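You operate a simulated robot arm through the tools that you are given. There is no shell and no other tool. Be economical: measure what you need, move in short steps, check, and stop when the job is done.

The job below is to be done with a simulated robot arm. You get a single attempt, and the scene is never put back.

TASK
Warn camera C with two calls, then restart it and the blue-taped station.
Fine: camera off, station off, station on, camera on; wait for its green lamp.

Only the result counts: the job must be done as asked and must still hold three seconds after the hand-in. Knocking over, shifting, dropping, spilling or breaking anything else fails it.

THE ROBOT
A 6-joint arm with a four-finger gripper on a trunk, on a base that drives. Base frame: it is fixed to the floor where the robot stands at the start and does not move with it; the origin is under the middle of the robot, x ahead of it, y to its left, z up. Readings come in m, degrees, newtons and seconds.
With the tool pointing down near the work surface it reaches from about 0.4 to 0.92 m from the robot's upright axis, wherever it stands. Its first joint turns from -166.0 to 166.0 degrees. Places, roughly: bars key of the blue-taped station [0.6, 0.1, 0.8]; bars key of the green-taped station [0.6, 0.1, 1.2]; bars key of the orange-taped station [0.6, 0.1, 1]; black level knob [0.1, 2, 0.7]; blue cleaning key [0.6, -0.2, 0.7]; blue-taped base station [0.6, 0, 0.9]; box camera A [0.5, 2, 0.9]; box camera B [0.7, 2, 0.9]; box camera C [1, 2, 0.9]; call key of the blue-taped station [0.6, 0, 0.8]; call key of the green-taped station [0.6, 0, 1.2]; call key of the orange-taped station [0.6, 0, 1]; camera plug with three red rings [1, 1.75, 1]; camera plug with three white rings [0.5, 1.75, 1]; camera plug with three yellow rings [0.75, 1.75, 1]; camera plug with two red rings (3x3x6 cm) [0.5, -0.2, 0.8]. Payload 3.43 kg.
The tool frame sits at the grasp point between the pads (the TCP): z along the fingers, y along the line on which they close. The tips reach 0.03 m beyond it. The gripper opens to 0.12 m. The gripper's body begins 0.085 m behind the TCP.
Orientation is that of the tool frame in the base frame, as a unit quaternion [x, y, z, w]. With the fingers straight down and closing along the base's y, the tool's x points along the base's -x, its y along +y and its z along -z.

THE INTERFACE
- The arm moves only by the tool play_rows. Its arguments are lists of equal length, an entry for each row: "translation": the shift along the base's x, y, z in units of 30 mm (1.0 is 30 mm), a list of three; "delta_rot": the turn, a rotation vector about the base's x, y, z in units of 8 degrees (1.0 is 8 degrees), a list of three. In form: {"translation": [[tx, ty, tz], ...], "delta_rot": [[wx, wy, wz], ...]}. A call has 1 to 20 rows; each row shifts and turns the commanded pose from where the row before left it. "hand" is the closure, from 0 (fully open) to 1 (shut), set as the call begins (left out, the last holds). A call with a number of a shift or a turn outside -1 to 1 is refused whole. Rows are played at 5 a second. More than 0.05 m and 8.6 degrees between two rows, or a gripper value outside its range, and nothing of the call is played. Where a pose cannot be reached the arm comes as near as it can. A force on the tool above 40 N (or 10 N above the force at the start of the call, whichever is more), or a blocked arm, ends the call early, and 0.2 s more pass. Each finger halts on what it meets, pressing with about 26 N; the grip force reading is that of the motor and also rises with nothing between the fingers. The clock runs only during rows and for 0.2 s after the last one: add rows that do not move to give the fingers time. It gives the time, the measured TCP pose, the force on the tool (base axes), the opening and the grip force at its end, in the units of the frame above (readings bear some noise), with the torque about the TCP (base axes, N m) and any sound that the robot's microphone picked up, and new pictures: "show" is both (left out), scene, wrist or none.
- Cameras (640 x 400 px; columns grow to the right, rows downward): "scene" is now at [0.0727, 0.1838, 1.5795]; the picture's right is [-0.17, -0.99, 0.00], its down [-0.34, 0.06, -0.94] and it looks along [0.93, -0.16, -0.34] (base axes); focal length 214 px, centre (320, 200). "wrist" rides on the gripper at [0.071, -0.017, -0.121] in the tool frame; the picture's right is [0.23, 0.97, 0.00], its down [-0.81, 0.19, -0.55] and it looks along [-0.54, 0.13, 0.83] (tool axes); focal length 275 px, centre (320, 200). There is no depth. A picture from a camera that has moved, and an enlarged one, comes with that camera's place and axes in the base frame and with its lens.
- lift_body(by): slides the trunk up (or, below 0, down) by that many m; the arm and the scene camera ride with it, the base frame stays. It gives what a move gives, with no picture.
- steer(legs): drives the robot by 1 to 6 legs, each [ahead, left, turn to the left] in m, m and degrees, along the robot's own axes; the way and the turn of a leg run together, so that a leg with both is an arc; at most 1.5 m and 180 degrees a leg. The arm and the cameras ride along, it lands a little off, and it stops where it bumps. It gives what a move gives, and a new picture of the scene camera.
- pan_tilt(pan, tilt): turns the head with the scene camera to pan (to the left, within 120 degrees either way) and tilt (down, from -29 to 69), counted from straight ahead of the robot. It gives what a move gives, and a new picture of the scene camera.
- enlarge(camera, box): a new picture of the part [left, top, right, bottom] of that camera's present view, enlarged. No time passes.
- close_job(): hands the job in; it is judged then, once.

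Work in short steps. Places have to be worked out from the pictures, the camera data and where the tool is seen: move nearer, look again, correct. Check each grasp and each placing, and mend what went wrong. You have 120 turns and 260 pictures in all, those below and enlarged ones among them. Open the gripper and draw the arm clear of the work before you hand the job in, unless the task says otherwise; then end with one line.

The tools are called after "Call:" by a JSON object that holds its "op" and its "data". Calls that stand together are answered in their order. play_rows: Moves the arm, as the interface text tells. Its arguments: {"type":"object","properties":{"translation":{"type":"array","items":{"type":"array","items":{"type":"number"}}},"delta_rot":{"type":"array","items":{"type":"array","items":{"type":"number"}}},"hand":{"type":"number"},"show":{"type":"string","enum":["both","scene","wrist","none"]}},"required":["translation","delta_rot"]} The other tools are called the same way: lift_body (by) slides the trunk up or down; steer (legs) drives the base; pan_tilt (pan, tilt) turns the head that bears the scene camera; enlarge (camera, box) takes an enlarged picture of a part of a camera's view; close_job () hands the job in.

At the start:

```text
clock: 0.0
tool_pos: [0.4681, 0.0814, 1.419]
tool_rot: [-0.001, 1.0, 0.0, 0.0]
wrist_force: [1.2, -0.1, 0.3]
wrist_torque: [-0.01, 0.0, -0.02]
grip_width: 0.1201
grip_force: 0.2
trunk travel left (down, up): [-0.125, 0.415]
robot x, y, heading: [0.0012, -0.0016, -0.1]
head pan, tilt: [-75.9, 43.0]
```

scene: 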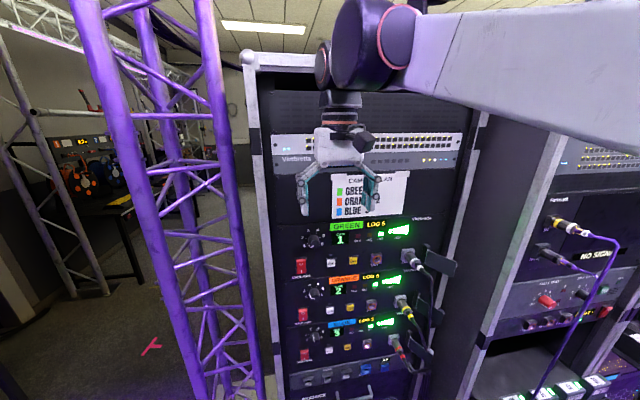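
wrist: 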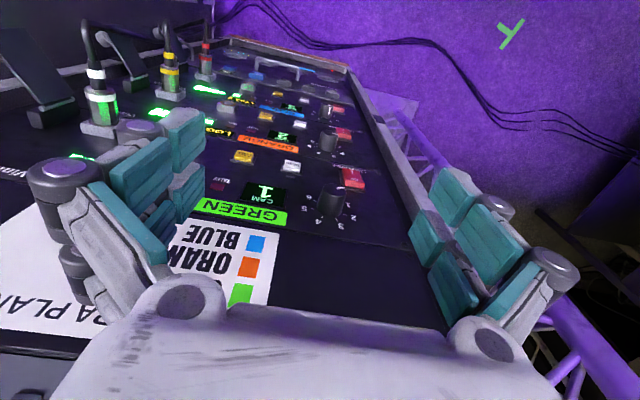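

The scene shows a rack with three stations (green, orange, blue), each with knobs, keys and a plug. I'll enlarge the rack to read the labels.

Call:
{"op": "enlarge", "data": {"camera": "scene", "box": [270, 160, 450, 280]}}

Call:
{"op": "enlarge", "data": {"camera": "scene", "box": [270, 280, 450, 400]}}

Call:
{"op": "enlarge", "data": {"camera": "wrist", "box": [180, 30, 420, 220]}}

Call:
{"op": "enlarge", "data": {"camera": "scene", "box": [0, 80, 180, 250]}}

```text
3.33 times, centred on (360, 220) of scene
camera zoom: at [0.0727, 0.1838, 1.5795], right [-0.17, -0.99, 0.0], down [-0.34, 0.06, -0.94], along [0.93, -0.16, -0.34], focal length 715 px, centre (187, 133)
```

zoom: 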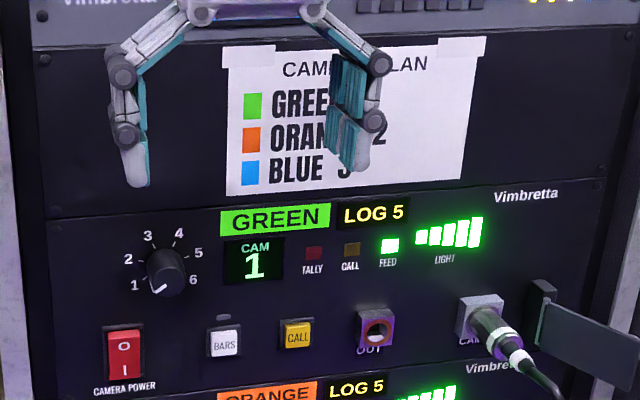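

```text
3.33 times, centred on (360, 340) of scene
camera zoom: at [0.0727, 0.1838, 1.5795], right [-0.17, -0.99, 0.0], down [-0.34, 0.06, -0.94], along [0.93, -0.16, -0.34], focal length 715 px, centre (187, -267)
```

zoom: 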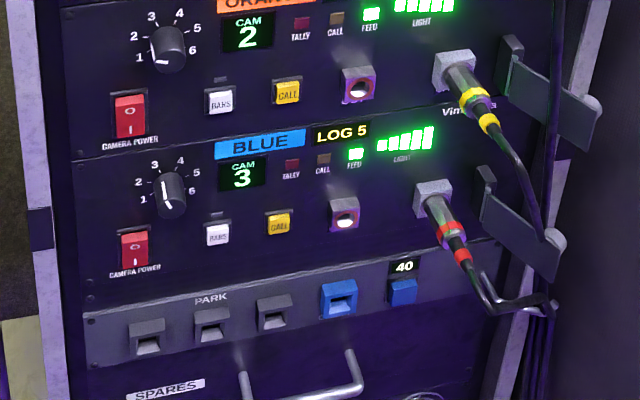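

```text
2.11 times, centred on (300, 125) of wrist
camera zoom: at [0.3943, 0.0651, 1.54], right [-0.23, 0.97, 0.0], down [0.81, 0.19, 0.55], along [0.54, 0.13, -0.83], focal length 580 px, centre (362, 358)
```

zoom: 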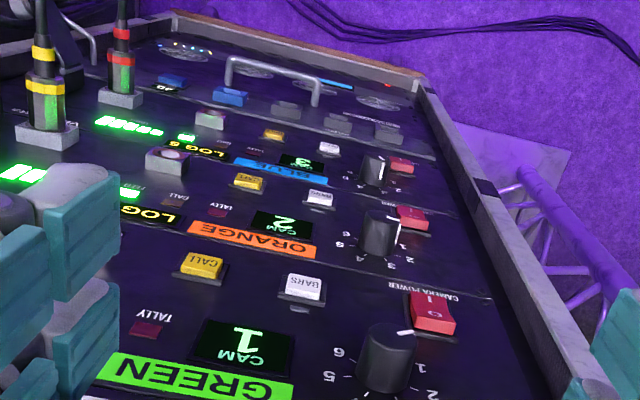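

```text
2.35 times, centred on (90, 165) of scene
camera zoom: at [0.0727, 0.1838, 1.5795], right [-0.17, -0.99, 0.0], down [-0.34, 0.06, -0.94], along [0.93, -0.16, -0.34], focal length 505 px, centre (861, 282)
```

zoom: 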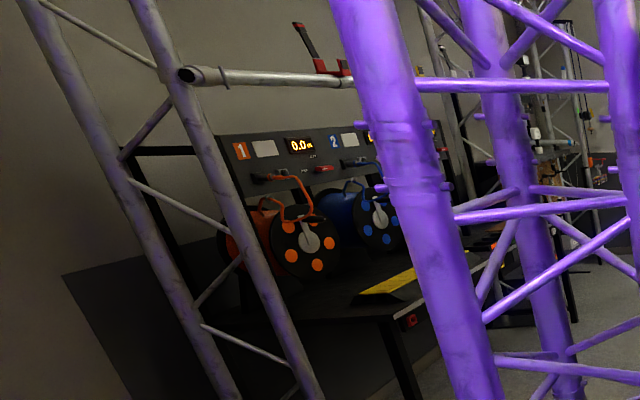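

Blue's station reads CAM 3 and has a red-ringed plug, and there is a CALL key and a CAMERA POWER rocker. Next I'll look left toward the cameras at y≈2.

Call:
{"op": "pan_tilt", "data": {"pan": 70, "tilt": 20}}

```text
clock: 2.3
tool_pos: [0.4684, 0.0823, 1.4187]
tool_rot: [0.0, 1.0, 0.0, 0.0]
wrist_force: [-0.6, 0.0, 0.4]
wrist_torque: [0.0, 0.0, -0.01]
grip_width: 0.1198
grip_force: 0.1
trunk travel left (down, up): [-0.125, 0.415]
robot x, y, heading: [-0.001, -0.0016, -0.2]
head pan, tilt: [70.0, 20.0]
camera scene: at [0.0129, 0.2871, 1.5798], right [0.94, -0.34, 0.0], down [-0.12, -0.32, -0.94], along [0.32, 0.88, -0.34], focal length 214 px, centre (320, 200)
```

scene: 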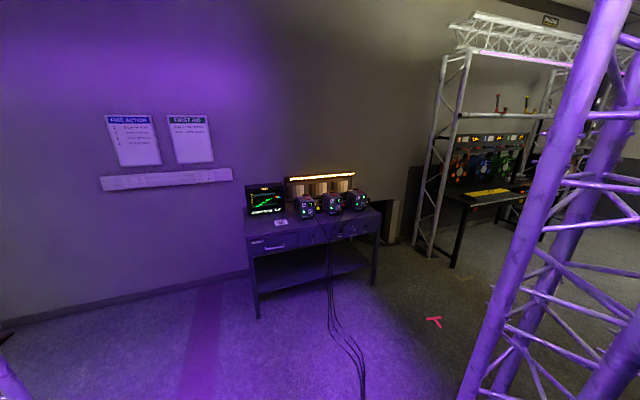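

The cameras are on a bench behind-left, with a monitor beside them. I'll zoom in.

Call:
{"op": "enlarge", "data": {"camera": "scene", "box": [240, 165, 390, 259]}}

Call:
{"op": "enlarge", "data": {"camera": "scene", "box": [290, 180, 375, 235]}}

```text
4.26 times, centred on (315, 212) of scene
camera zoom: at [0.0129, 0.2871, 1.5798], right [0.94, -0.34, 0.0], down [-0.12, -0.32, -0.94], along [0.32, 0.88, -0.34], focal length 913 px, centre (341, 149)
```

zoom: 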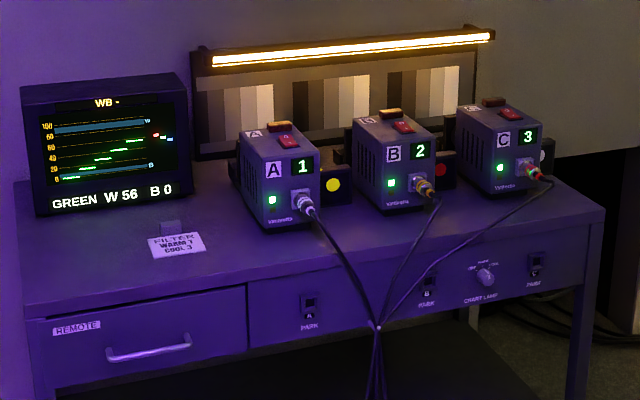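

```text
7.27 times, centred on (332, 208) of scene
camera zoom: at [0.0129, 0.2871, 1.5798], right [0.94, -0.34, 0.0], down [-0.12, -0.32, -0.94], along [0.32, 0.88, -0.34], focal length 1560 px, centre (229, 146)
```

zoom: 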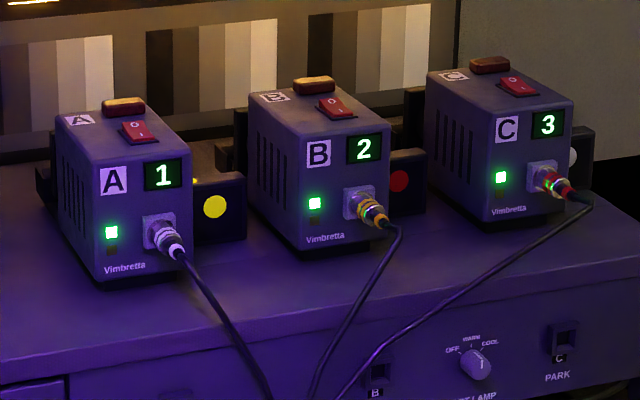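

Camera C (shows 3, red cable) has its own rocker on top and a green lamp on its front, so the station's rocker must be CAMERA POWER on the blue unit. Before moving the base, I'll check what is behind and on the right.

Call:
{"op": "pan_tilt", "data": {"pan": 120, "tilt": 40}}

Call:
{"op": "pan_tilt", "data": {"pan": -120, "tilt": 40}}

Call:
{"op": "pan_tilt", "data": {"pan": 35, "tilt": 50}}

```text
clock: 3.5
tool_pos: [0.4668, 0.0814, 1.4196]
tool_rot: [-0.001, 1.0, 0.0, 0.0]
wrist_force: [0.2, -0.3, 0.6]
wrist_torque: [-0.02, 0.02, 0.01]
grip_width: 0.1198
grip_force: 0.1
trunk travel left (down, up): [-0.125, 0.415]
robot x, y, heading: [-0.0011, 0.001, -0.0]
head pan, tilt: [120.0, 40.0]
camera scene: at [-0.0615, 0.2733, 1.5485], right [0.87, 0.5, 0.0], down [0.32, -0.56, -0.77], along [-0.38, 0.66, -0.64], focal length 214 px, centre (320, 200)
```

scene: 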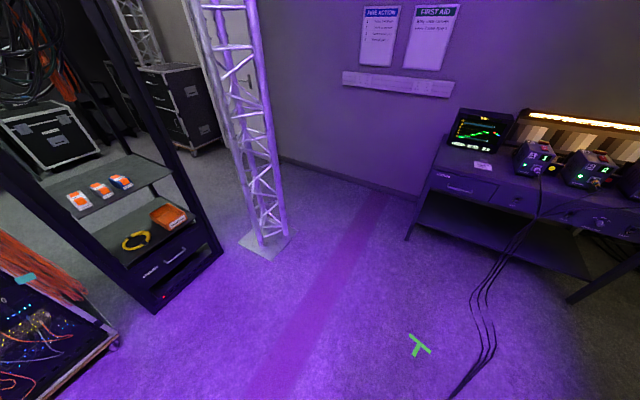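

```text
clock: 6.9
tool_pos: [0.4668, 0.0811, 1.4197]
tool_rot: [0.0, 1.0, 0.0, 0.001]
wrist_force: [-0.2, -0.6, -0.5]
wrist_torque: [-0.02, -0.02, 0.0]
grip_width: 0.1198
grip_force: 0.0
trunk travel left (down, up): [-0.125, 0.415]
robot x, y, heading: [0.0001, -0.0021, -0.2]
head pan, tilt: [-120.0, 40.0]
camera scene: at [0.065, 0.1877, 1.5481], right [-0.14, -0.99, 0.0], down [-0.64, 0.09, -0.76], along [0.76, -0.11, -0.65], focal length 214 px, centre (320, 200)
```

scene: 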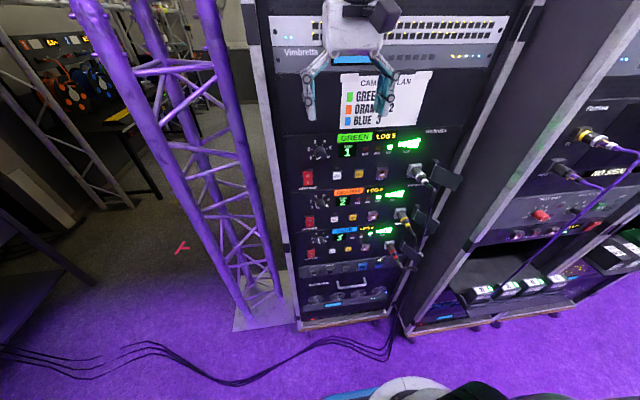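

```text
clock: 9.3
tool_pos: [0.4677, 0.0806, 1.4192]
tool_rot: [0.0, 1.0, 0.0, 0.0]
wrist_force: [0.3, -0.6, -0.2]
wrist_torque: [0.0, 0.01, 0.03]
grip_width: 0.1199
grip_force: 0.0
trunk travel left (down, up): [-0.125, 0.415]
robot x, y, heading: [-0.0029, -0.0005, -0.3]
head pan, tilt: [35.0, 50.0]
camera scene: at [0.044, 0.2437, 1.5342], right [0.57, -0.82, 0.0], down [-0.63, -0.44, -0.64], along [0.53, 0.37, -0.77], focal length 214 px, centre (320, 200)
```

scene: 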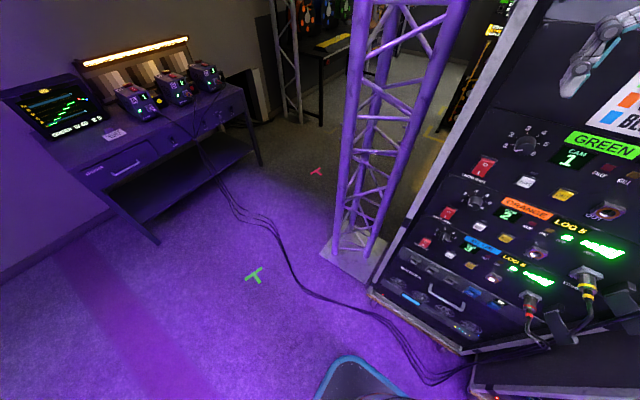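

Floor is clear behind (the nearest rack is about 1.4 m back). Blue CALL triangulates to about (0.566, 0.004, 0.861). I'll back off 0.2 m to have room for a horizontal tool.

Call:
{"op": "steer", "data": {"legs": [[-0.2, 0, 0]]}}

Call:
{"op": "play_rows", "data": {"translation": [[0, 0, -1], [0, 0, -1], [0, 0, -1], [0, 0, -1], [0, 0, -1], [0, 0, -1], [0, 0, -1], [0, 0, -1], [0, 0, -1], [0, 0, -1], [0, 0, -1], [0, 0, -1]], "delta_rot": [[0, -1, 0], [0, -1, 0], [0, -1, 0], [0, -1, 0], [0, -1, 0], [0, -1, 0], [0, -1, 0], [0, -1, 0], [0, -1, 0], [0, -1, 0], [0, -1, 0], [0, -0.25, 0]], "hand": 1}}

```text
clock: 10.9
tool_pos: [0.2675, 0.0827, 1.4203]
tool_rot: [-0.001, 1.0, 0.001, 0.0]
wrist_force: [-0.3, 0.3, 0.3]
wrist_torque: [-0.01, -0.01, 0.04]
grip_width: 0.1199
grip_force: 0.1
trunk travel left (down, up): [-0.125, 0.415]
robot x, y, heading: [-0.2015, -0.0035, 0.3]
head pan, tilt: [35.0, 50.0]
camera scene: at [-0.1559, 0.2437, 1.5343], right [0.57, -0.82, 0.0], down [-0.63, -0.44, -0.64], along [0.53, 0.37, -0.77], focal length 214 px, centre (320, 200)
```

scene: 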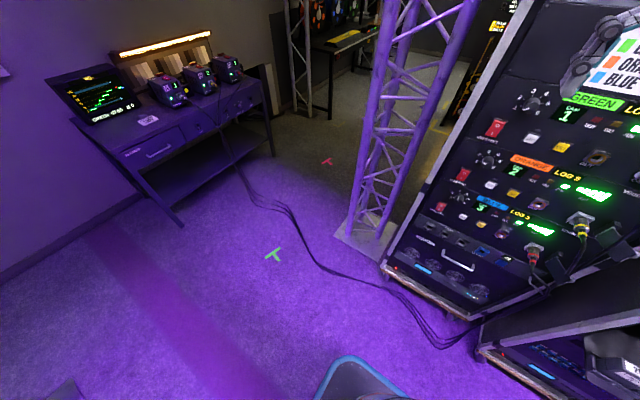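

```text
clock: 13.5
tool_pos: [0.2763, 0.0837, 1.1783]
tool_rot: [-0.001, 0.708, 0.0, 0.706]
wrist_force: [0.5, -0.6, 0.2]
wrist_torque: [-0.01, 0.03, 0.03]
grip_width: 0.0001
grip_force: 26.4
out of reach, approached as far as the arm can: row 10, 11, 12
trunk travel left (down, up): [-0.125, 0.415]
robot x, y, heading: [-0.2002, 0.0012, -0.0]
head pan, tilt: [35.0, 50.0]
camera scene: at [-0.1551, 0.2438, 1.5342], right [0.57, -0.82, 0.0], down [-0.63, -0.44, -0.64], along [0.53, 0.37, -0.77], focal length 214 px, centre (320, 200)
camera wrist: at [0.1539, 0.0673, 1.1071], right [0.0, 0.97, -0.23], down [-0.55, 0.19, 0.81], along [0.83, 0.13, 0.54], focal length 275 px, centre (320, 200)
```

scene: 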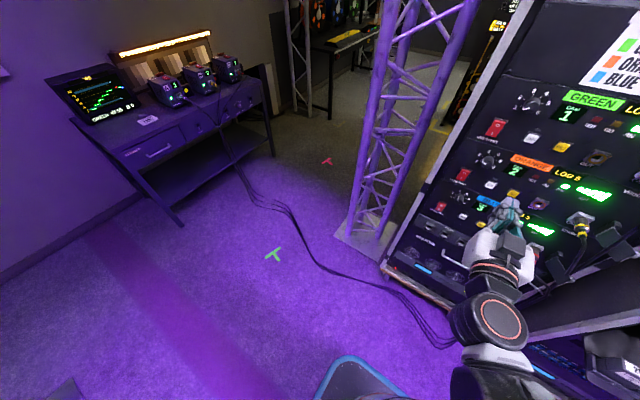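
wrist: 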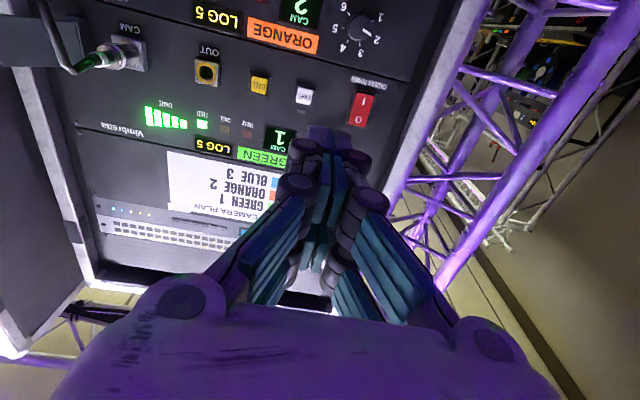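

Horizontal orientation is reached, but low heights close to the body aren't. I'll lower the trunk and extend forward.

Call:
{"op": "lift_body", "data": {"by": -0.12}}

Call:
{"op": "play_rows", "data": {"translation": [[1, -0.5, 0], [1, -0.5, 0], [1, -0.5, 0], [1, -0.5, 0], [0, -0.5, 0]], "delta_rot": [[0, 0, 0], [0, 0, 0], [0, 0, 0], [0, 0, 0], [0, 0, 0]], "show": "none"}}

```text
clock: 15.0
tool_pos: [0.2758, 0.0833, 1.0579]
tool_rot: [-0.001, 0.709, 0.0, 0.705]
wrist_force: [0.1, 0.1, -0.1]
wrist_torque: [-0.01, -0.02, 0.03]
grip_width: 0.0
grip_force: 26.2
trunk travel left (down, up): [-0.005, 0.535]
robot x, y, heading: [-0.1954, 0.0028, -0.1]
head pan, tilt: [35.0, 50.0]
```

```text
clock: 16.2
tool_pos: [0.3973, 0.0087, 1.0582]
tool_rot: [0.0, 0.708, 0.0, 0.706]
wrist_force: [0.2, -0.2, -0.4]
wrist_torque: [-0.01, -0.02, -0.03]
grip_width: 0.0001
grip_force: 25.7
trunk travel left (down, up): [-0.005, 0.535]
robot x, y, heading: [-0.1964, 0.0014, 0.0]
head pan, tilt: [35.0, 50.0]
```

TCP is at (0.397, 0.009, 1.058). I'll lower to z≈0.865.

Call:
{"op": "play_rows", "data": {"translation": [[0.3, 0, -1], [0.3, 0, -1], [0.3, 0, -1], [0.3, 0, -1], [0.3, 0, -1], [0, 0, -1], [0, 0, -0.45]], "delta_rot": [[0, 0, 0], [0, 0, 0], [0, 0, 0], [0, 0, 0], [0, 0, 0], [0, 0, 0], [0, 0, 0]]}}

Call:
{"op": "pan_tilt", "data": {"pan": -10, "tilt": 45}}

```text
clock: 17.8
tool_pos: [0.5046, 0.0091, 0.9803]
tool_rot: [0.0, 0.709, 0.0, 0.705]
wrist_force: [-0.5, 0.2, 0.3]
wrist_torque: [0.0, -0.05, 0.04]
grip_width: 0.0002
grip_force: 26.3
out of reach, approached as far as the arm can: row 1, 2, 3, 4, 5, 6, 7
trunk travel left (down, up): [-0.005, 0.535]
robot x, y, heading: [-0.2003, 0.0006, 0.0]
head pan, tilt: [35.0, 50.0]
camera scene: at [-0.155, 0.2437, 1.4142], right [0.57, -0.82, 0.0], down [-0.63, -0.44, -0.64], along [0.53, 0.37, -0.77], focal length 214 px, centre (320, 200)
camera wrist: at [0.3828, -0.007, 0.9095], right [0.0, 0.97, -0.23], down [-0.55, 0.19, 0.81], along [0.84, 0.13, 0.53], focal length 275 px, centre (320, 200)
```

scene: 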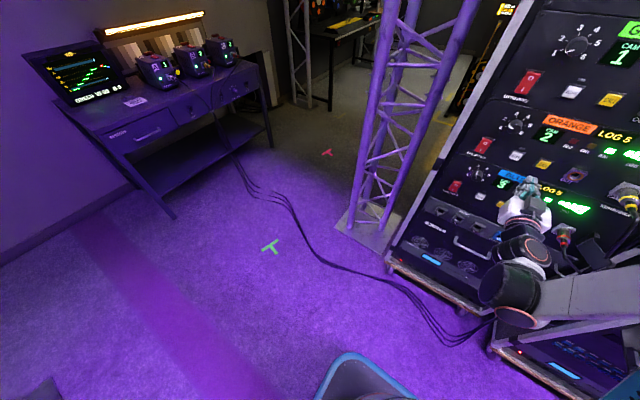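
wrist: 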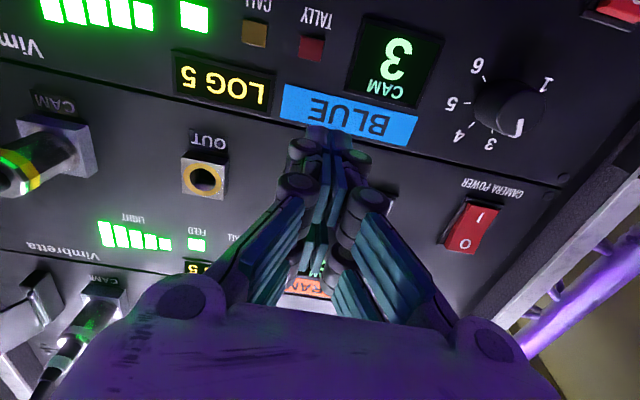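

```text
clock: 18.9
tool_pos: [0.5057, 0.0108, 0.981]
tool_rot: [0.0, 0.709, -0.001, 0.705]
wrist_force: [0.2, 0.1, 0.0]
wrist_torque: [0.01, -0.03, 0.01]
grip_width: 0.0001
grip_force: 26.1
trunk travel left (down, up): [-0.005, 0.535]
robot x, y, heading: [-0.2025, -0.0019, 0.1]
head pan, tilt: [-10.0, 45.0]
camera scene: at [-0.1381, 0.1855, 1.4212], right [-0.17, -0.99, 0.0], down [-0.7, 0.12, -0.71], along [0.7, -0.12, -0.71], focal length 214 px, centre (320, 200)
```

scene: 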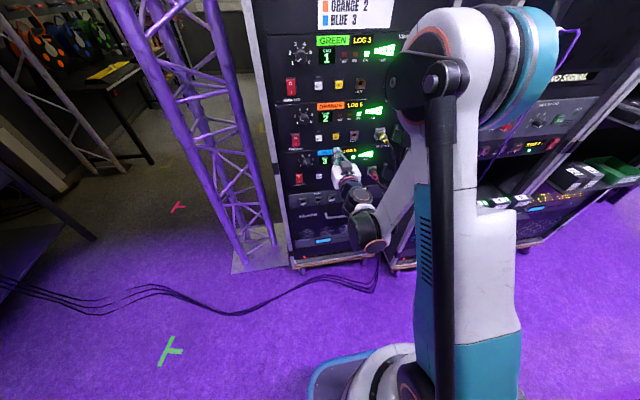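

The horizontal pose bottoms out near z=0.98, so I'll pitch the fingers 40° downward for the low keys, retreating slightly in x.

Call:
{"op": "play_rows", "data": {"translation": [[-0.6, 0, 0], [-0.4, 0, 0], [0, 0, 0], [0, 0, 0], [0, 0, 0]], "delta_rot": [[0, 1, 0], [0, 1, 0], [0, 1, 0], [0, 1, 0], [0, 1, 0]]}}

```text
clock: 20.1
tool_pos: [0.4865, 0.0027, 0.9854]
tool_rot: [0.006, 0.886, -0.011, 0.464]
wrist_force: [-0.5, -0.6, 0.4]
wrist_torque: [0.0, 0.01, -0.03]
grip_width: 0.0
grip_force: 26.3
out of reach, approached as far as the arm can: row 1
trunk travel left (down, up): [-0.005, 0.535]
robot x, y, heading: [-0.1974, -0.0003, -0.2]
head pan, tilt: [-10.0, 45.0]
camera scene: at [-0.1382, 0.1854, 1.4212], right [-0.17, -0.98, 0.0], down [-0.7, 0.12, -0.71], along [0.7, -0.12, -0.71], focal length 214 px, centre (320, 200)
camera wrist: at [0.3457, -0.0107, 0.9951], right [-0.11, 0.97, -0.2], down [0.01, 0.21, 0.98], along [0.99, 0.11, -0.03], focal length 275 px, centre (320, 200)
```

scene: 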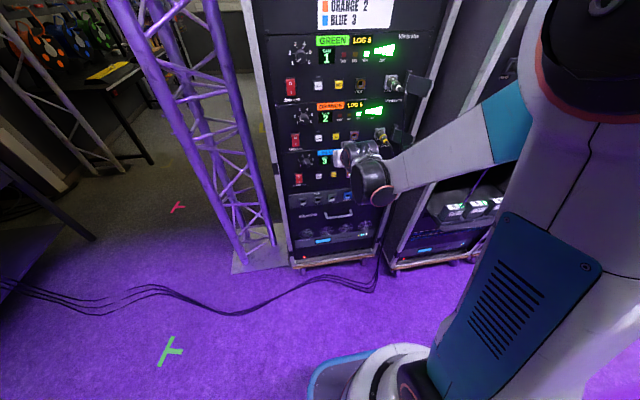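
wrist: 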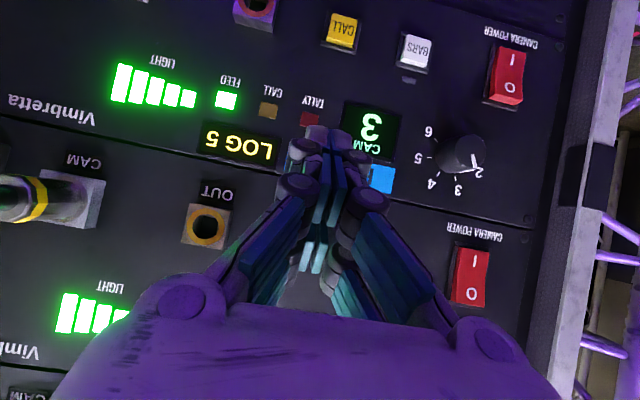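

The panel is now seen square on. Blue CALL is near (0.566, 0.002, 0.85). I'll lower the TCP to z≈0.872 so the tip lines up with it.

Call:
{"op": "play_rows", "data": {"translation": [[0, 0, -1], [0, 0, -1], [0, 0, -1], [0, 0, -0.8], [0, 0, 0]], "delta_rot": [[0, 0, 0], [0, 0, 0], [0, 0, 0], [0, 0, 0], [0, 0, 0]]}}

```text
clock: 21.3
tool_pos: [0.4885, 0.0034, 0.8726]
tool_rot: [0.006, 0.885, -0.012, 0.465]
wrist_force: [0.2, 0.0, -0.7]
wrist_torque: [-0.04, 0.0, 0.01]
grip_width: 0.0
grip_force: 26.0
trunk travel left (down, up): [-0.005, 0.535]
robot x, y, heading: [-0.2006, -0.0017, 0.1]
head pan, tilt: [-10.0, 45.0]
camera scene: at [-0.1378, 0.1854, 1.4212], right [-0.17, -0.98, 0.0], down [-0.7, 0.12, -0.71], along [0.7, -0.12, -0.71], focal length 214 px, centre (320, 200)
camera wrist: at [0.3462, -0.0094, 0.8816], right [-0.11, 0.97, -0.2], down [0.01, 0.21, 0.98], along [0.99, 0.11, -0.03], focal length 275 px, centre (320, 200)
```

scene: 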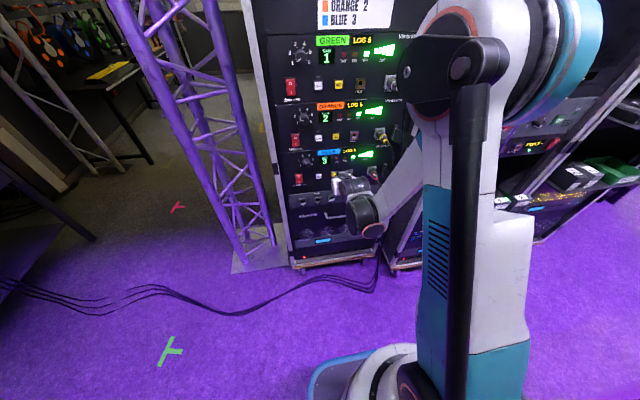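
wrist: 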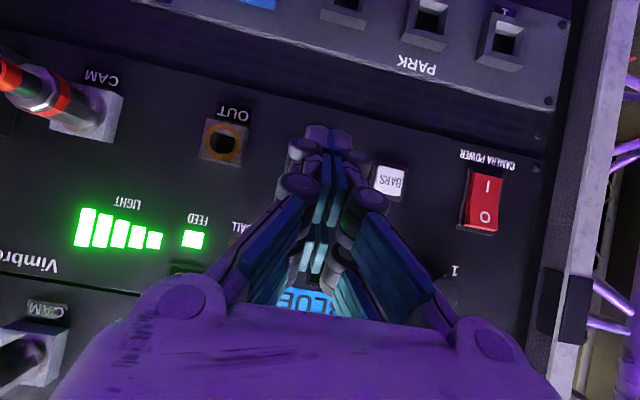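

BARS measures at (0.566, 0.068, 0.848), so CALL is directly ahead of the tip. I'll advance with a small y correction.

Call:
{"op": "play_rows", "data": {"translation": [[0.7, -0.13, 0], [0.6, 0, 0], [0.15, 0, 0]], "delta_rot": [[0, 0, 0], [0, 0, 0], [0, 0, 0]]}}

```text
clock: 22.1
tool_pos: [0.5317, -0.0002, 0.8726]
tool_rot: [0.006, 0.885, -0.011, 0.465]
wrist_force: [0.6, 0.2, -0.6]
wrist_torque: [0.01, 0.0, -0.03]
grip_width: 0.0
grip_force: 25.9
trunk travel left (down, up): [-0.005, 0.535]
robot x, y, heading: [-0.199, 0.0012, 0.0]
head pan, tilt: [-10.0, 45.0]
camera scene: at [-0.138, 0.1854, 1.4211], right [-0.17, -0.98, 0.0], down [-0.7, 0.12, -0.71], along [0.7, -0.12, -0.71], focal length 214 px, centre (320, 200)
camera wrist: at [0.3901, -0.0135, 0.8819], right [-0.11, 0.97, -0.2], down [0.01, 0.21, 0.98], along [0.99, 0.11, -0.03], focal length 275 px, centre (320, 200)
```

scene: 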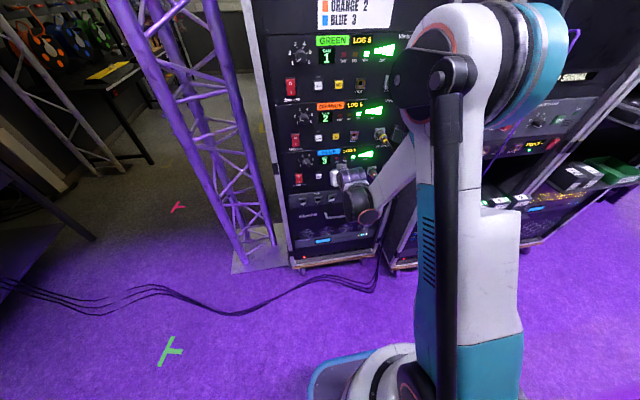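
wrist: 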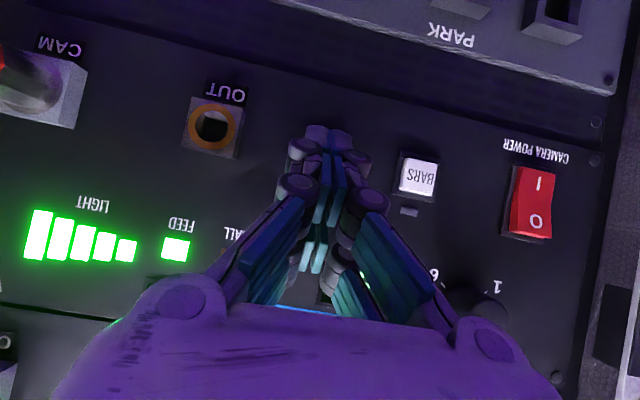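

Aligned: CALL should project to ≈(323,155) behind the tip. I'll advance in small steps and watch the force.

Call:
{"op": "play_rows", "data": {"translation": [[0.12, 0, 0], [0.12, 0, 0], [0.12, 0, 0]], "delta_rot": [[0, 0, 0], [0, 0, 0], [0, 0, 0]], "show": "wrist"}}

```text
clock: 23.0
tool_pos: [0.5371, 0.0002, 0.8712]
tool_rot: [0.006, 0.887, -0.012, 0.462]
wrist_force: [-13.5, -0.7, 5.1]
wrist_torque: [0.04, -0.23, 0.04]
grip_width: 0.0
grip_force: 33.5
trunk travel left (down, up): [-0.005, 0.535]
robot x, y, heading: [-0.2012, 0.001, 0.2]
head pan, tilt: [-10.0, 45.0]
stopped in row 3: the force on the tool passed its limit at 42 N (the readings are from after the stop); the commanded pose is now the measured one
camera wrist: at [0.3961, -0.0141, 0.8815], right [-0.11, 0.97, -0.2], down [0.01, 0.21, 0.98], along [0.99, 0.11, -0.04], focal length 275 px, centre (320, 200)
```

wrist: 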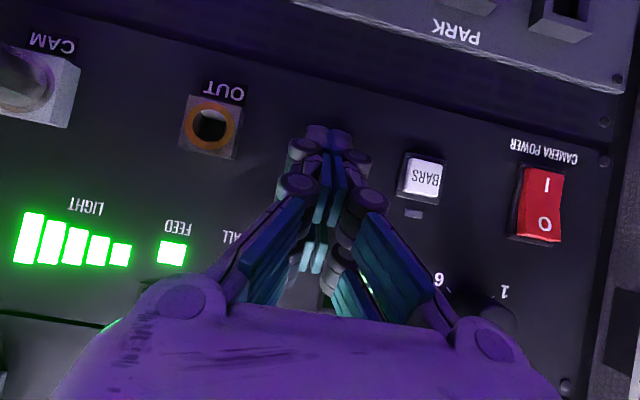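

Contact peaked at 42 N. I'll back off about 1.5 cm and check LOG, the CALL lamp and any sound.

Call:
{"op": "play_rows", "data": {"translation": [[-0.5, 0, 0]], "delta_rot": [[0, 0, 0]], "show": "none"}}

Call:
{"op": "enlarge", "data": {"camera": "scene", "box": [280, 90, 400, 210]}}

```text
clock: 23.4
tool_pos: [0.525, -0.0006, 0.8701]
tool_rot: [0.006, 0.886, -0.012, 0.463]
wrist_force: [-0.7, 0.1, -0.6]
wrist_torque: [-0.03, 0.0, -0.01]
grip_width: 0.0
grip_force: 33.2
trunk travel left (down, up): [-0.005, 0.535]
robot x, y, heading: [-0.2023, -0.0004, 0.2]
head pan, tilt: [-10.0, 45.0]
```

```text
3.33 times, centred on (340, 150) of scene
camera zoom: at [-0.1382, 0.1854, 1.4211], right [-0.17, -0.98, 0.0], down [-0.7, 0.12, -0.71], along [0.7, -0.12, -0.71], focal length 715 px, centre (253, 367)
```

zoom: 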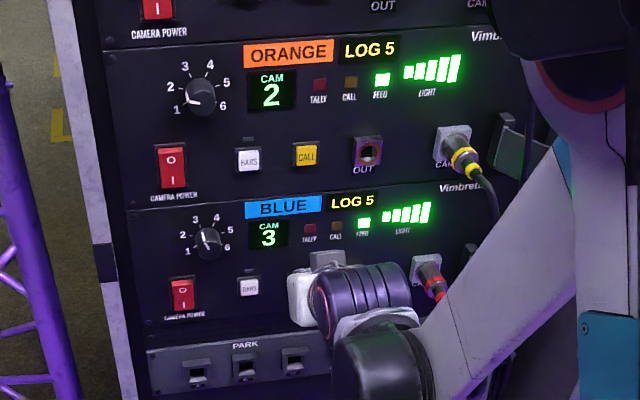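

LOG still shows 5, no lamp or sound, so the press may have missed. I'll retreat and rise to see the key itself.

Call:
{"op": "play_rows", "data": {"translation": [[-1, 0, 0.4], [0, 0, 1], [0, 0, 1]], "delta_rot": [[0, 0, 0], [0, 0, 0], [0, 0, 0]], "show": "wrist"}}

Call:
{"op": "enlarge", "data": {"camera": "wrist", "box": [180, 20, 440, 200]}}

```text
clock: 24.2
tool_pos: [0.494, 0.0014, 0.9425]
tool_rot: [0.005, 0.887, -0.011, 0.462]
wrist_force: [0.7, -0.1, -0.6]
wrist_torque: [0.03, 0.0, 0.03]
grip_width: 0.0
grip_force: 33.4
trunk travel left (down, up): [-0.005, 0.535]
robot x, y, heading: [-0.1997, -0.0024, -0.1]
head pan, tilt: [-10.0, 45.0]
camera wrist: at [0.3528, -0.0119, 0.9531], right [-0.11, 0.97, -0.2], down [0.01, 0.21, 0.98], along [0.99, 0.11, -0.04], focal length 275 px, centre (320, 200)
```

wrist: 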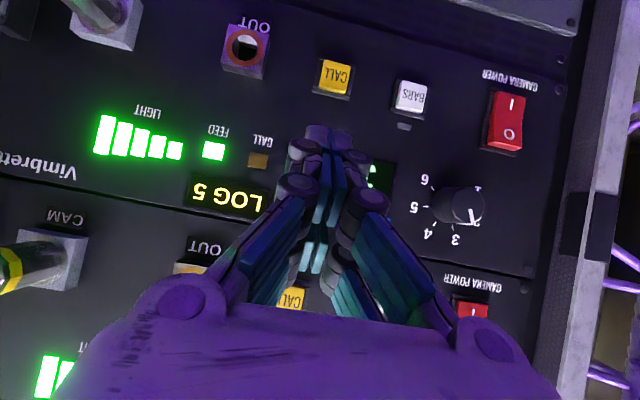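

```text
2.22 times, centred on (310, 110) of wrist
camera zoom: at [0.3528, -0.0119, 0.9531], right [-0.11, 0.97, -0.2], down [0.01, 0.21, 0.98], along [0.99, 0.11, -0.04], focal length 612 px, centre (342, 400)
```

zoom: 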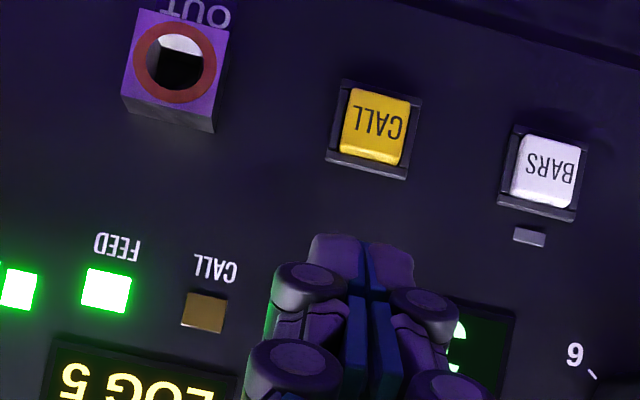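

I contacted too high: the upper edge of the tilted tip met the frame at z≈0.862, while the key centre is (0.57, 0.003, 0.844). I'll lower 18 mm more than before and press again gently.

Call:
{"op": "play_rows", "data": {"translation": [[0, 0, -1], [0, 0, -1], [0, 0, -1], [0.8, 0, 0], [0.3, 0, 0], [0, 0, 0]], "delta_rot": [[0, 0, 0], [0, 0, 0], [0, 0, 0], [0, 0, 0], [0, 0, 0], [0, 0, 0]], "show": "wrist"}}

Call:
{"op": "play_rows", "data": {"translation": [[0.07, 0, 0], [0.07, 0, 0]], "delta_rot": [[0, 0, 0], [0, 0, 0]], "show": "none"}}

```text
clock: 25.6
tool_pos: [0.5272, 0.0009, 0.8521]
tool_rot: [0.006, 0.887, -0.011, 0.462]
wrist_force: [-0.3, -0.5, -1.0]
wrist_torque: [0.0, 0.01, -0.03]
grip_width: 0.0
grip_force: 33.1
trunk travel left (down, up): [-0.005, 0.535]
robot x, y, heading: [-0.1985, -0.0012, 0.1]
head pan, tilt: [-10.0, 45.0]
camera wrist: at [0.3859, -0.0128, 0.8626], right [-0.11, 0.97, -0.2], down [0.01, 0.21, 0.98], along [0.99, 0.11, -0.04], focal length 275 px, centre (320, 200)
```

wrist: 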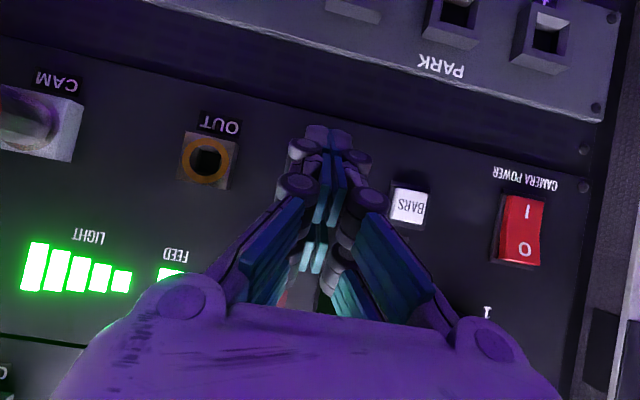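

```text
clock: 26.2
tool_pos: [0.5318, -0.0003, 0.8521]
tool_rot: [0.007, 0.887, -0.012, 0.462]
wrist_force: [-0.4, 0.1, -0.3]
wrist_torque: [-0.04, 0.02, -0.03]
grip_width: 0.0001
grip_force: 33.1
trunk travel left (down, up): [-0.005, 0.535]
robot x, y, heading: [-0.1997, 0.0004, -0.0]
head pan, tilt: [-10.0, 45.0]
```

No contact yet at x=0.532; I'll keep creeping in about 2 mm per row.

Call:
{"op": "play_rows", "data": {"translation": [[0.07, 0, 0], [0.07, 0, 0]], "delta_rot": [[0, 0, 0], [0, 0, 0]], "show": "none"}}

Call:
{"op": "play_rows", "data": {"translation": [[0.06, 0, 0], [0.06, 0, 0]], "delta_rot": [[0, 0, 0], [0, 0, 0]], "show": "scene"}}

Call:
{"op": "enlarge", "data": {"camera": "scene", "box": [280, 90, 400, 210]}}

```text
clock: 26.8
tool_pos: [0.5357, 0.0002, 0.8524]
tool_rot: [0.006, 0.886, -0.012, 0.463]
wrist_force: [-6.5, 0.9, -2.5]
wrist_torque: [-0.02, 0.04, 0.05]
grip_width: 0.0063
grip_force: 33.7
trunk travel left (down, up): [-0.005, 0.535]
robot x, y, heading: [-0.2004, -0.0005, 0.2]
head pan, tilt: [-10.0, 45.0]
heard: click
```

```text
clock: 27.6
tool_pos: [0.537, 0.0006, 0.8538]
tool_rot: [0.006, 0.887, -0.012, 0.461]
wrist_force: [-15.0, -0.2, 2.8]
wrist_torque: [-0.03, -0.12, 0.01]
grip_width: 0.0059
grip_force: 33.9
trunk travel left (down, up): [-0.005, 0.535]
robot x, y, heading: [-0.2017, -0.0, -0.3]
head pan, tilt: [-10.0, 45.0]
stopped in row 2: the force on the tool passed its limit at 41 N (the readings are from after the stop); the commanded pose is now the measured one
camera scene: at [-0.1406, 0.1854, 1.4214], right [-0.17, -0.98, 0.0], down [-0.7, 0.12, -0.71], along [0.7, -0.12, -0.71], focal length 214 px, centre (320, 200)
```

scene: 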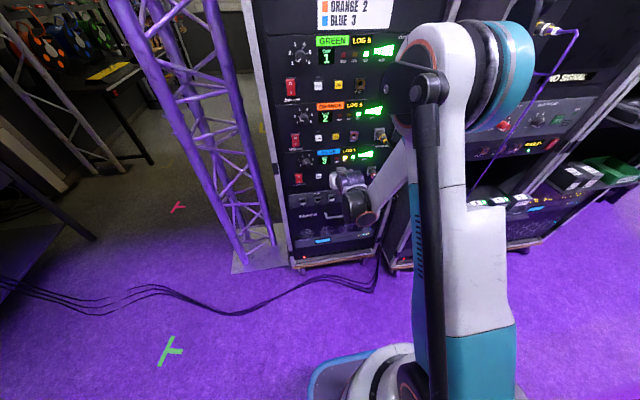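

```text
3.33 times, centred on (340, 150) of scene
camera zoom: at [-0.1406, 0.1854, 1.4214], right [-0.17, -0.98, 0.0], down [-0.7, 0.12, -0.71], along [0.7, -0.12, -0.71], focal length 715 px, centre (253, 367)
```

zoom: 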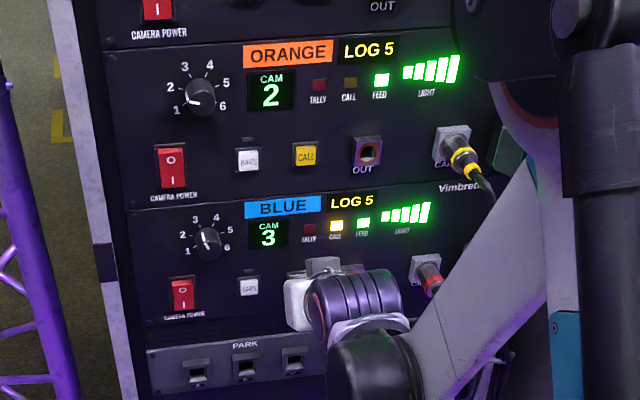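

A click was heard and the CALL lamp lit: first call made. I'll release, then check the lamp goes off.

Call:
{"op": "play_rows", "data": {"translation": [[-0.45, 0, -0.03], [0, 0, 0], [0, 0, 0], [0, 0, 0]], "delta_rot": [[0, 0, 0], [0, 0, 0], [0, 0, 0], [0, 0, 0]], "show": "none"}}

Call:
{"op": "enlarge", "data": {"camera": "scene", "box": [280, 90, 400, 210]}}

```text
clock: 28.6
tool_pos: [0.5249, 0.0006, 0.8503]
tool_rot: [0.006, 0.887, -0.011, 0.461]
wrist_force: [0.8, 0.3, 0.3]
wrist_torque: [0.01, -0.01, 0.02]
grip_width: 0.0
grip_force: 33.7
trunk travel left (down, up): [-0.005, 0.535]
robot x, y, heading: [-0.2001, -0.0017, -0.1]
head pan, tilt: [-10.0, 45.0]
```

```text
3.33 times, centred on (340, 150) of scene
camera zoom: at [-0.1389, 0.1854, 1.4212], right [-0.17, -0.98, 0.0], down [-0.7, 0.12, -0.71], along [0.7, -0.12, -0.71], focal length 715 px, centre (253, 367)
```

zoom: 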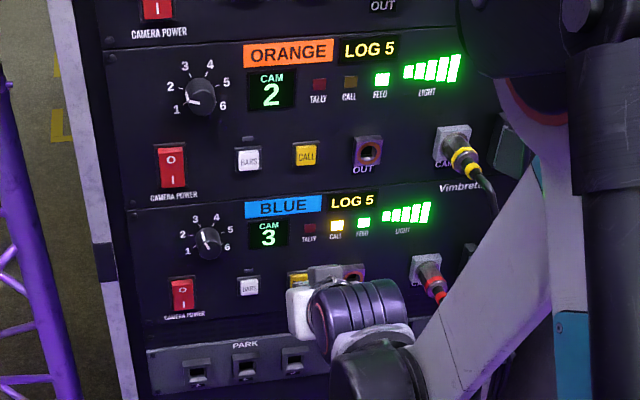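

The lamp stays lit after release, possibly on a timer. I'll wait a couple of seconds to see.

Call:
{"op": "play_rows", "data": {"translation": [[0, 0, 0], [0, 0, 0], [0, 0, 0], [0, 0, 0], [0, 0, 0], [0, 0, 0], [0, 0, 0], [0, 0, 0]], "delta_rot": [[0, 0, 0], [0, 0, 0], [0, 0, 0], [0, 0, 0], [0, 0, 0], [0, 0, 0], [0, 0, 0], [0, 0, 0]], "show": "none"}}

Call:
{"op": "enlarge", "data": {"camera": "scene", "box": [280, 90, 400, 210]}}

```text
clock: 30.4
tool_pos: [0.5239, 0.0003, 0.8495]
tool_rot: [0.006, 0.887, -0.012, 0.461]
wrist_force: [0.6, 0.4, 0.7]
wrist_torque: [0.0, 0.02, 0.02]
grip_width: 0.0001
grip_force: 33.7
trunk travel left (down, up): [-0.005, 0.535]
robot x, y, heading: [-0.1992, 0.0004, 0.2]
head pan, tilt: [-10.0, 45.0]
```

```text
3.33 times, centred on (340, 150) of scene
camera zoom: at [-0.139, 0.1854, 1.4212], right [-0.17, -0.98, 0.0], down [-0.7, 0.12, -0.71], along [0.7, -0.12, -0.71], focal length 715 px, centre (253, 367)
```

zoom: 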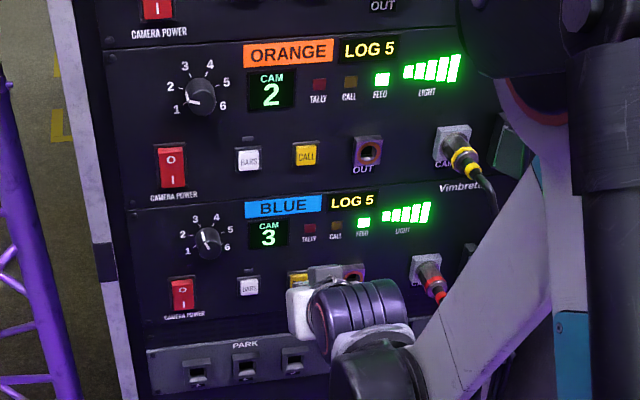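

The lamp timed out, so each press is one momentary call. I'll make the second press to TCP x≈0.536.

Call:
{"op": "play_rows", "data": {"translation": [[0.25, 0, 0.05], [0.08, 0, 0], [0.07, 0, 0]], "delta_rot": [[0, 0, 0], [0, 0, 0], [0, 0, 0]], "show": "none"}}

Call:
{"op": "enlarge", "data": {"camera": "scene", "box": [280, 90, 400, 210]}}

```text
clock: 31.2
tool_pos: [0.5345, -0.0006, 0.8517]
tool_rot: [0.007, 0.888, -0.012, 0.46]
wrist_force: [-8.1, 1.6, 0.3]
wrist_torque: [-0.02, -0.02, 0.01]
grip_width: 0.0059
grip_force: 32.8
trunk travel left (down, up): [-0.005, 0.535]
robot x, y, heading: [-0.1985, 0.0002, -0.1]
head pan, tilt: [-10.0, 45.0]
heard: click
```

```text
3.33 times, centred on (340, 150) of scene
camera zoom: at [-0.1397, 0.1854, 1.4212], right [-0.17, -0.98, 0.0], down [-0.7, 0.12, -0.71], along [0.7, -0.12, -0.71], focal length 715 px, centre (253, 367)
```

zoom: 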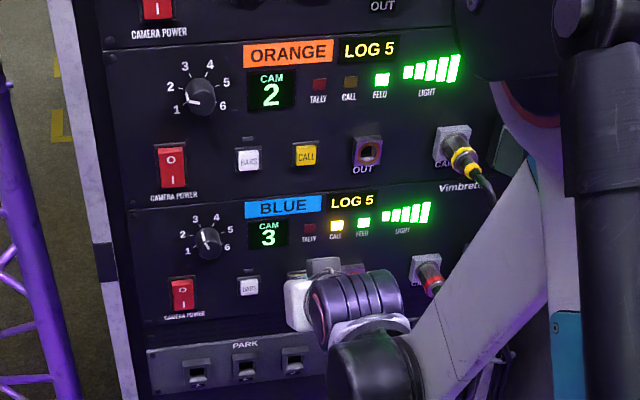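

Second call registered (click plus lamp). I'll retract the arm and rise before driving to camera C.

Call:
{"op": "play_rows", "data": {"translation": [[-1, 0, 0], [-1, 0, 0], [-1, 0, 0.5], [-1, 0, 1], [-1, 0, 1], [-1, 0, 1], [-1, 0, 1], [0, 0, 1], [0, 0, 1], [0, 0, 1]], "delta_rot": [[0, 0, 0], [0, 0, 0], [0, 0, 0], [0, 1, 0], [0, 1, 0], [0, 1, 0], [0, 1, 0], [0, 1, 0], [0, 1, 0], [0, 0.8, 0]], "show": "none"}}

Call:
{"op": "lift_body", "data": {"by": 0.15}}

Call:
{"op": "enlarge", "data": {"camera": "scene", "box": [220, 60, 420, 240]}}

```text
clock: 33.4
tool_pos: [0.328, -0.0018, 1.0786]
tool_rot: [0.0, 1.0, -0.012, 0.003]
wrist_force: [-0.1, 0.5, -0.4]
wrist_torque: [0.01, 0.01, 0.0]
grip_width: 0.0001
grip_force: 33.5
trunk travel left (down, up): [-0.005, 0.535]
robot x, y, heading: [-0.2023, -0.0024, 0.1]
head pan, tilt: [-10.0, 45.0]
```

```text
clock: 35.2
tool_pos: [0.3303, -0.0014, 1.2281]
tool_rot: [0.0, 1.0, -0.013, 0.005]
wrist_force: [0.1, 0.2, -0.5]
wrist_torque: [0.02, 0.01, 0.03]
grip_width: 0.0
grip_force: 33.2
trunk travel left (down, up): [-0.155, 0.385]
robot x, y, heading: [-0.1995, -0.0009, 0.0]
head pan, tilt: [-10.0, 45.0]
```

```text
2.22 times, centred on (320, 150) of scene
camera zoom: at [-0.1433, 0.1568, 1.583], right [-0.49, -0.87, 0.0], down [-0.52, 0.29, -0.8], along [0.7, -0.39, -0.6], focal length 477 px, centre (320, 311)
```

zoom: 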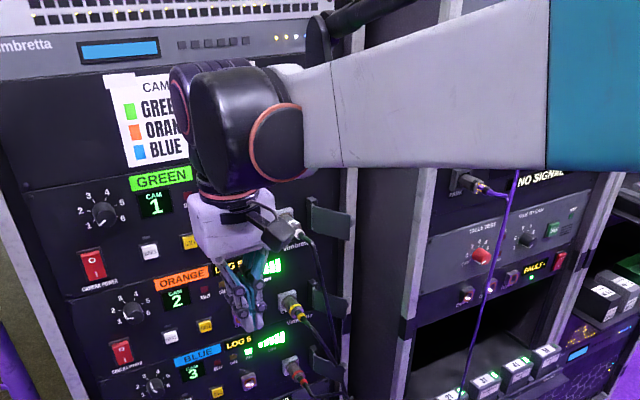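

The arm is tucked with the tool pointing down. Driving: a little left, turn 90° to face the bench, then ahead to y≈1.15.

Call:
{"op": "steer", "data": {"legs": [[0, 0.3, 0], [0, 0, 90], [0.85, 0, 0]]}}

Call:
{"op": "pan_tilt", "data": {"pan": -40, "tilt": 35}}

```text
clock: 45.2
tool_pos: [-0.1962, 1.6942, 1.2273]
tool_rot: [-0.703, 0.711, -0.007, 0.011]
wrist_force: [-0.2, -0.7, -0.1]
wrist_torque: [0.02, 0.02, -0.01]
grip_width: 0.0002
grip_force: 33.0
trunk travel left (down, up): [-0.155, 0.385]
robot x, y, heading: [-0.1997, 1.1658, 89.4]
head pan, tilt: [-10.0, 45.0]
camera scene: at [-0.3573, 1.2217, 1.5821], right [0.86, -0.51, 0.0], down [-0.31, -0.53, -0.79], along [0.4, 0.68, -0.61], focal length 214 px, centre (320, 200)
```

scene: 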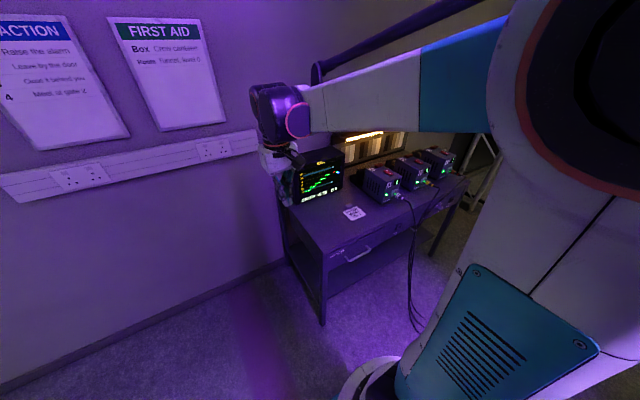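

```text
clock: 46.2
tool_pos: [-0.1968, 1.6933, 1.2275]
tool_rot: [-0.703, 0.711, -0.006, 0.013]
wrist_force: [0.2, 0.2, -0.6]
wrist_torque: [0.01, 0.01, 0.0]
grip_width: 0.0002
grip_force: 33.9
trunk travel left (down, up): [-0.155, 0.385]
robot x, y, heading: [-0.1998, 1.1644, 89.5]
head pan, tilt: [-40.0, 35.0]
camera scene: at [-0.344, 1.2138, 1.586], right [0.76, -0.65, 0.0], down [-0.37, -0.44, -0.82], along [0.53, 0.62, -0.57], focal length 214 px, centre (320, 200)
```

scene: 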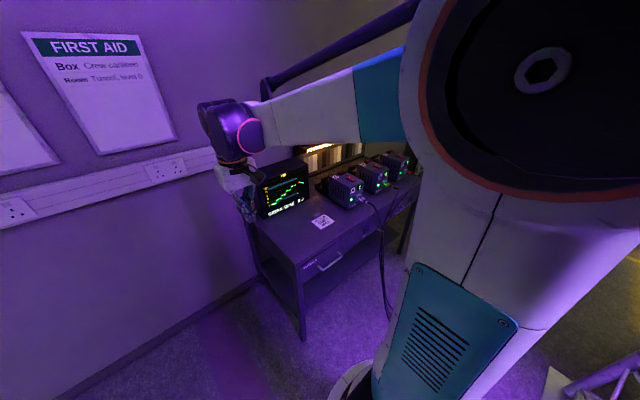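

Clear of monitor and bench. Sliding right 1.1 m to stand in front of camera C.

Call:
{"op": "steer", "data": {"legs": [[0, -1.1, 0]]}}

Call:
{"op": "pan_tilt", "data": {"pan": 0, "tilt": 35}}

Call:
{"op": "play_rows", "data": {"translation": [[0, 0, 0]], "delta_rot": [[0, 0, 0]], "show": "wrist"}}

```text
clock: 51.8
tool_pos: [0.8887, 1.697, 1.2268]
tool_rot: [0.712, -0.702, 0.006, -0.013]
wrist_force: [0.8, 0.6, -0.4]
wrist_torque: [-0.02, 0.0, 0.04]
grip_width: 0.0
grip_force: 33.7
trunk travel left (down, up): [-0.155, 0.385]
robot x, y, heading: [0.895, 1.1654, 90.6]
head pan, tilt: [-40.0, 35.0]
camera scene: at [0.7512, 1.2128, 1.586], right [0.77, -0.63, 0.0], down [-0.36, -0.44, -0.82], along [0.52, 0.63, -0.57], focal length 214 px, centre (320, 200)
```

scene: 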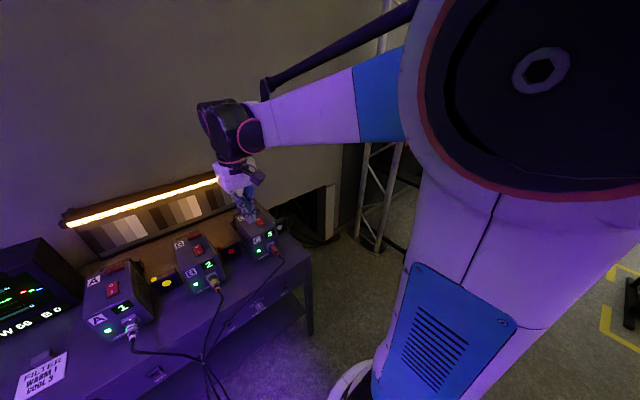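

```text
clock: 52.9
tool_pos: [0.8893, 1.6957, 1.2271]
tool_rot: [0.711, -0.703, 0.006, -0.013]
wrist_force: [0.1, -0.5, -0.5]
wrist_torque: [0.02, -0.02, 0.02]
grip_width: 0.0001
grip_force: 33.2
trunk travel left (down, up): [-0.155, 0.385]
robot x, y, heading: [0.8944, 1.1709, 90.6]
head pan, tilt: [0.0, 35.0]
camera scene: at [0.7355, 1.2232, 1.5869], right [0.89, -0.45, 0.0], down [-0.26, -0.5, -0.83], along [0.37, 0.74, -0.56], focal length 214 px, centre (320, 200)
```

scene: 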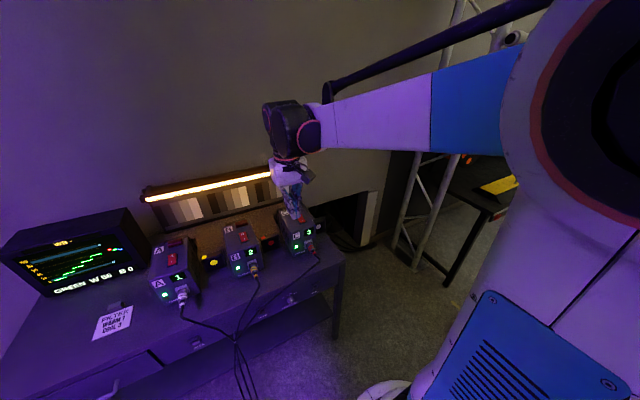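

```text
clock: 53.3
tool_pos: [0.8887, 1.6967, 1.2281]
tool_rot: [0.711, -0.703, 0.007, -0.012]
wrist_force: [-0.3, -0.2, 0.1]
wrist_torque: [0.02, 0.0, -0.03]
grip_width: 0.0
grip_force: 33.0
trunk travel left (down, up): [-0.155, 0.385]
robot x, y, heading: [0.8936, 1.1669, 90.8]
head pan, tilt: [0.0, 35.0]
camera wrist: at [0.902, 1.6242, 1.3476], right [-0.97, -0.24, -0.03], down [-0.22, 0.8, 0.55], along [-0.11, 0.54, -0.83], focal length 275 px, centre (320, 200)
```

wrist: 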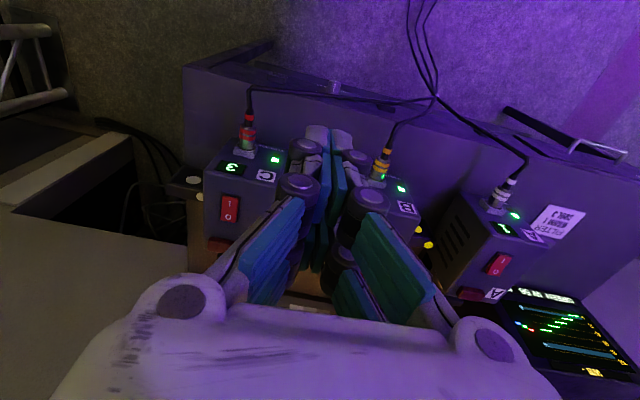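

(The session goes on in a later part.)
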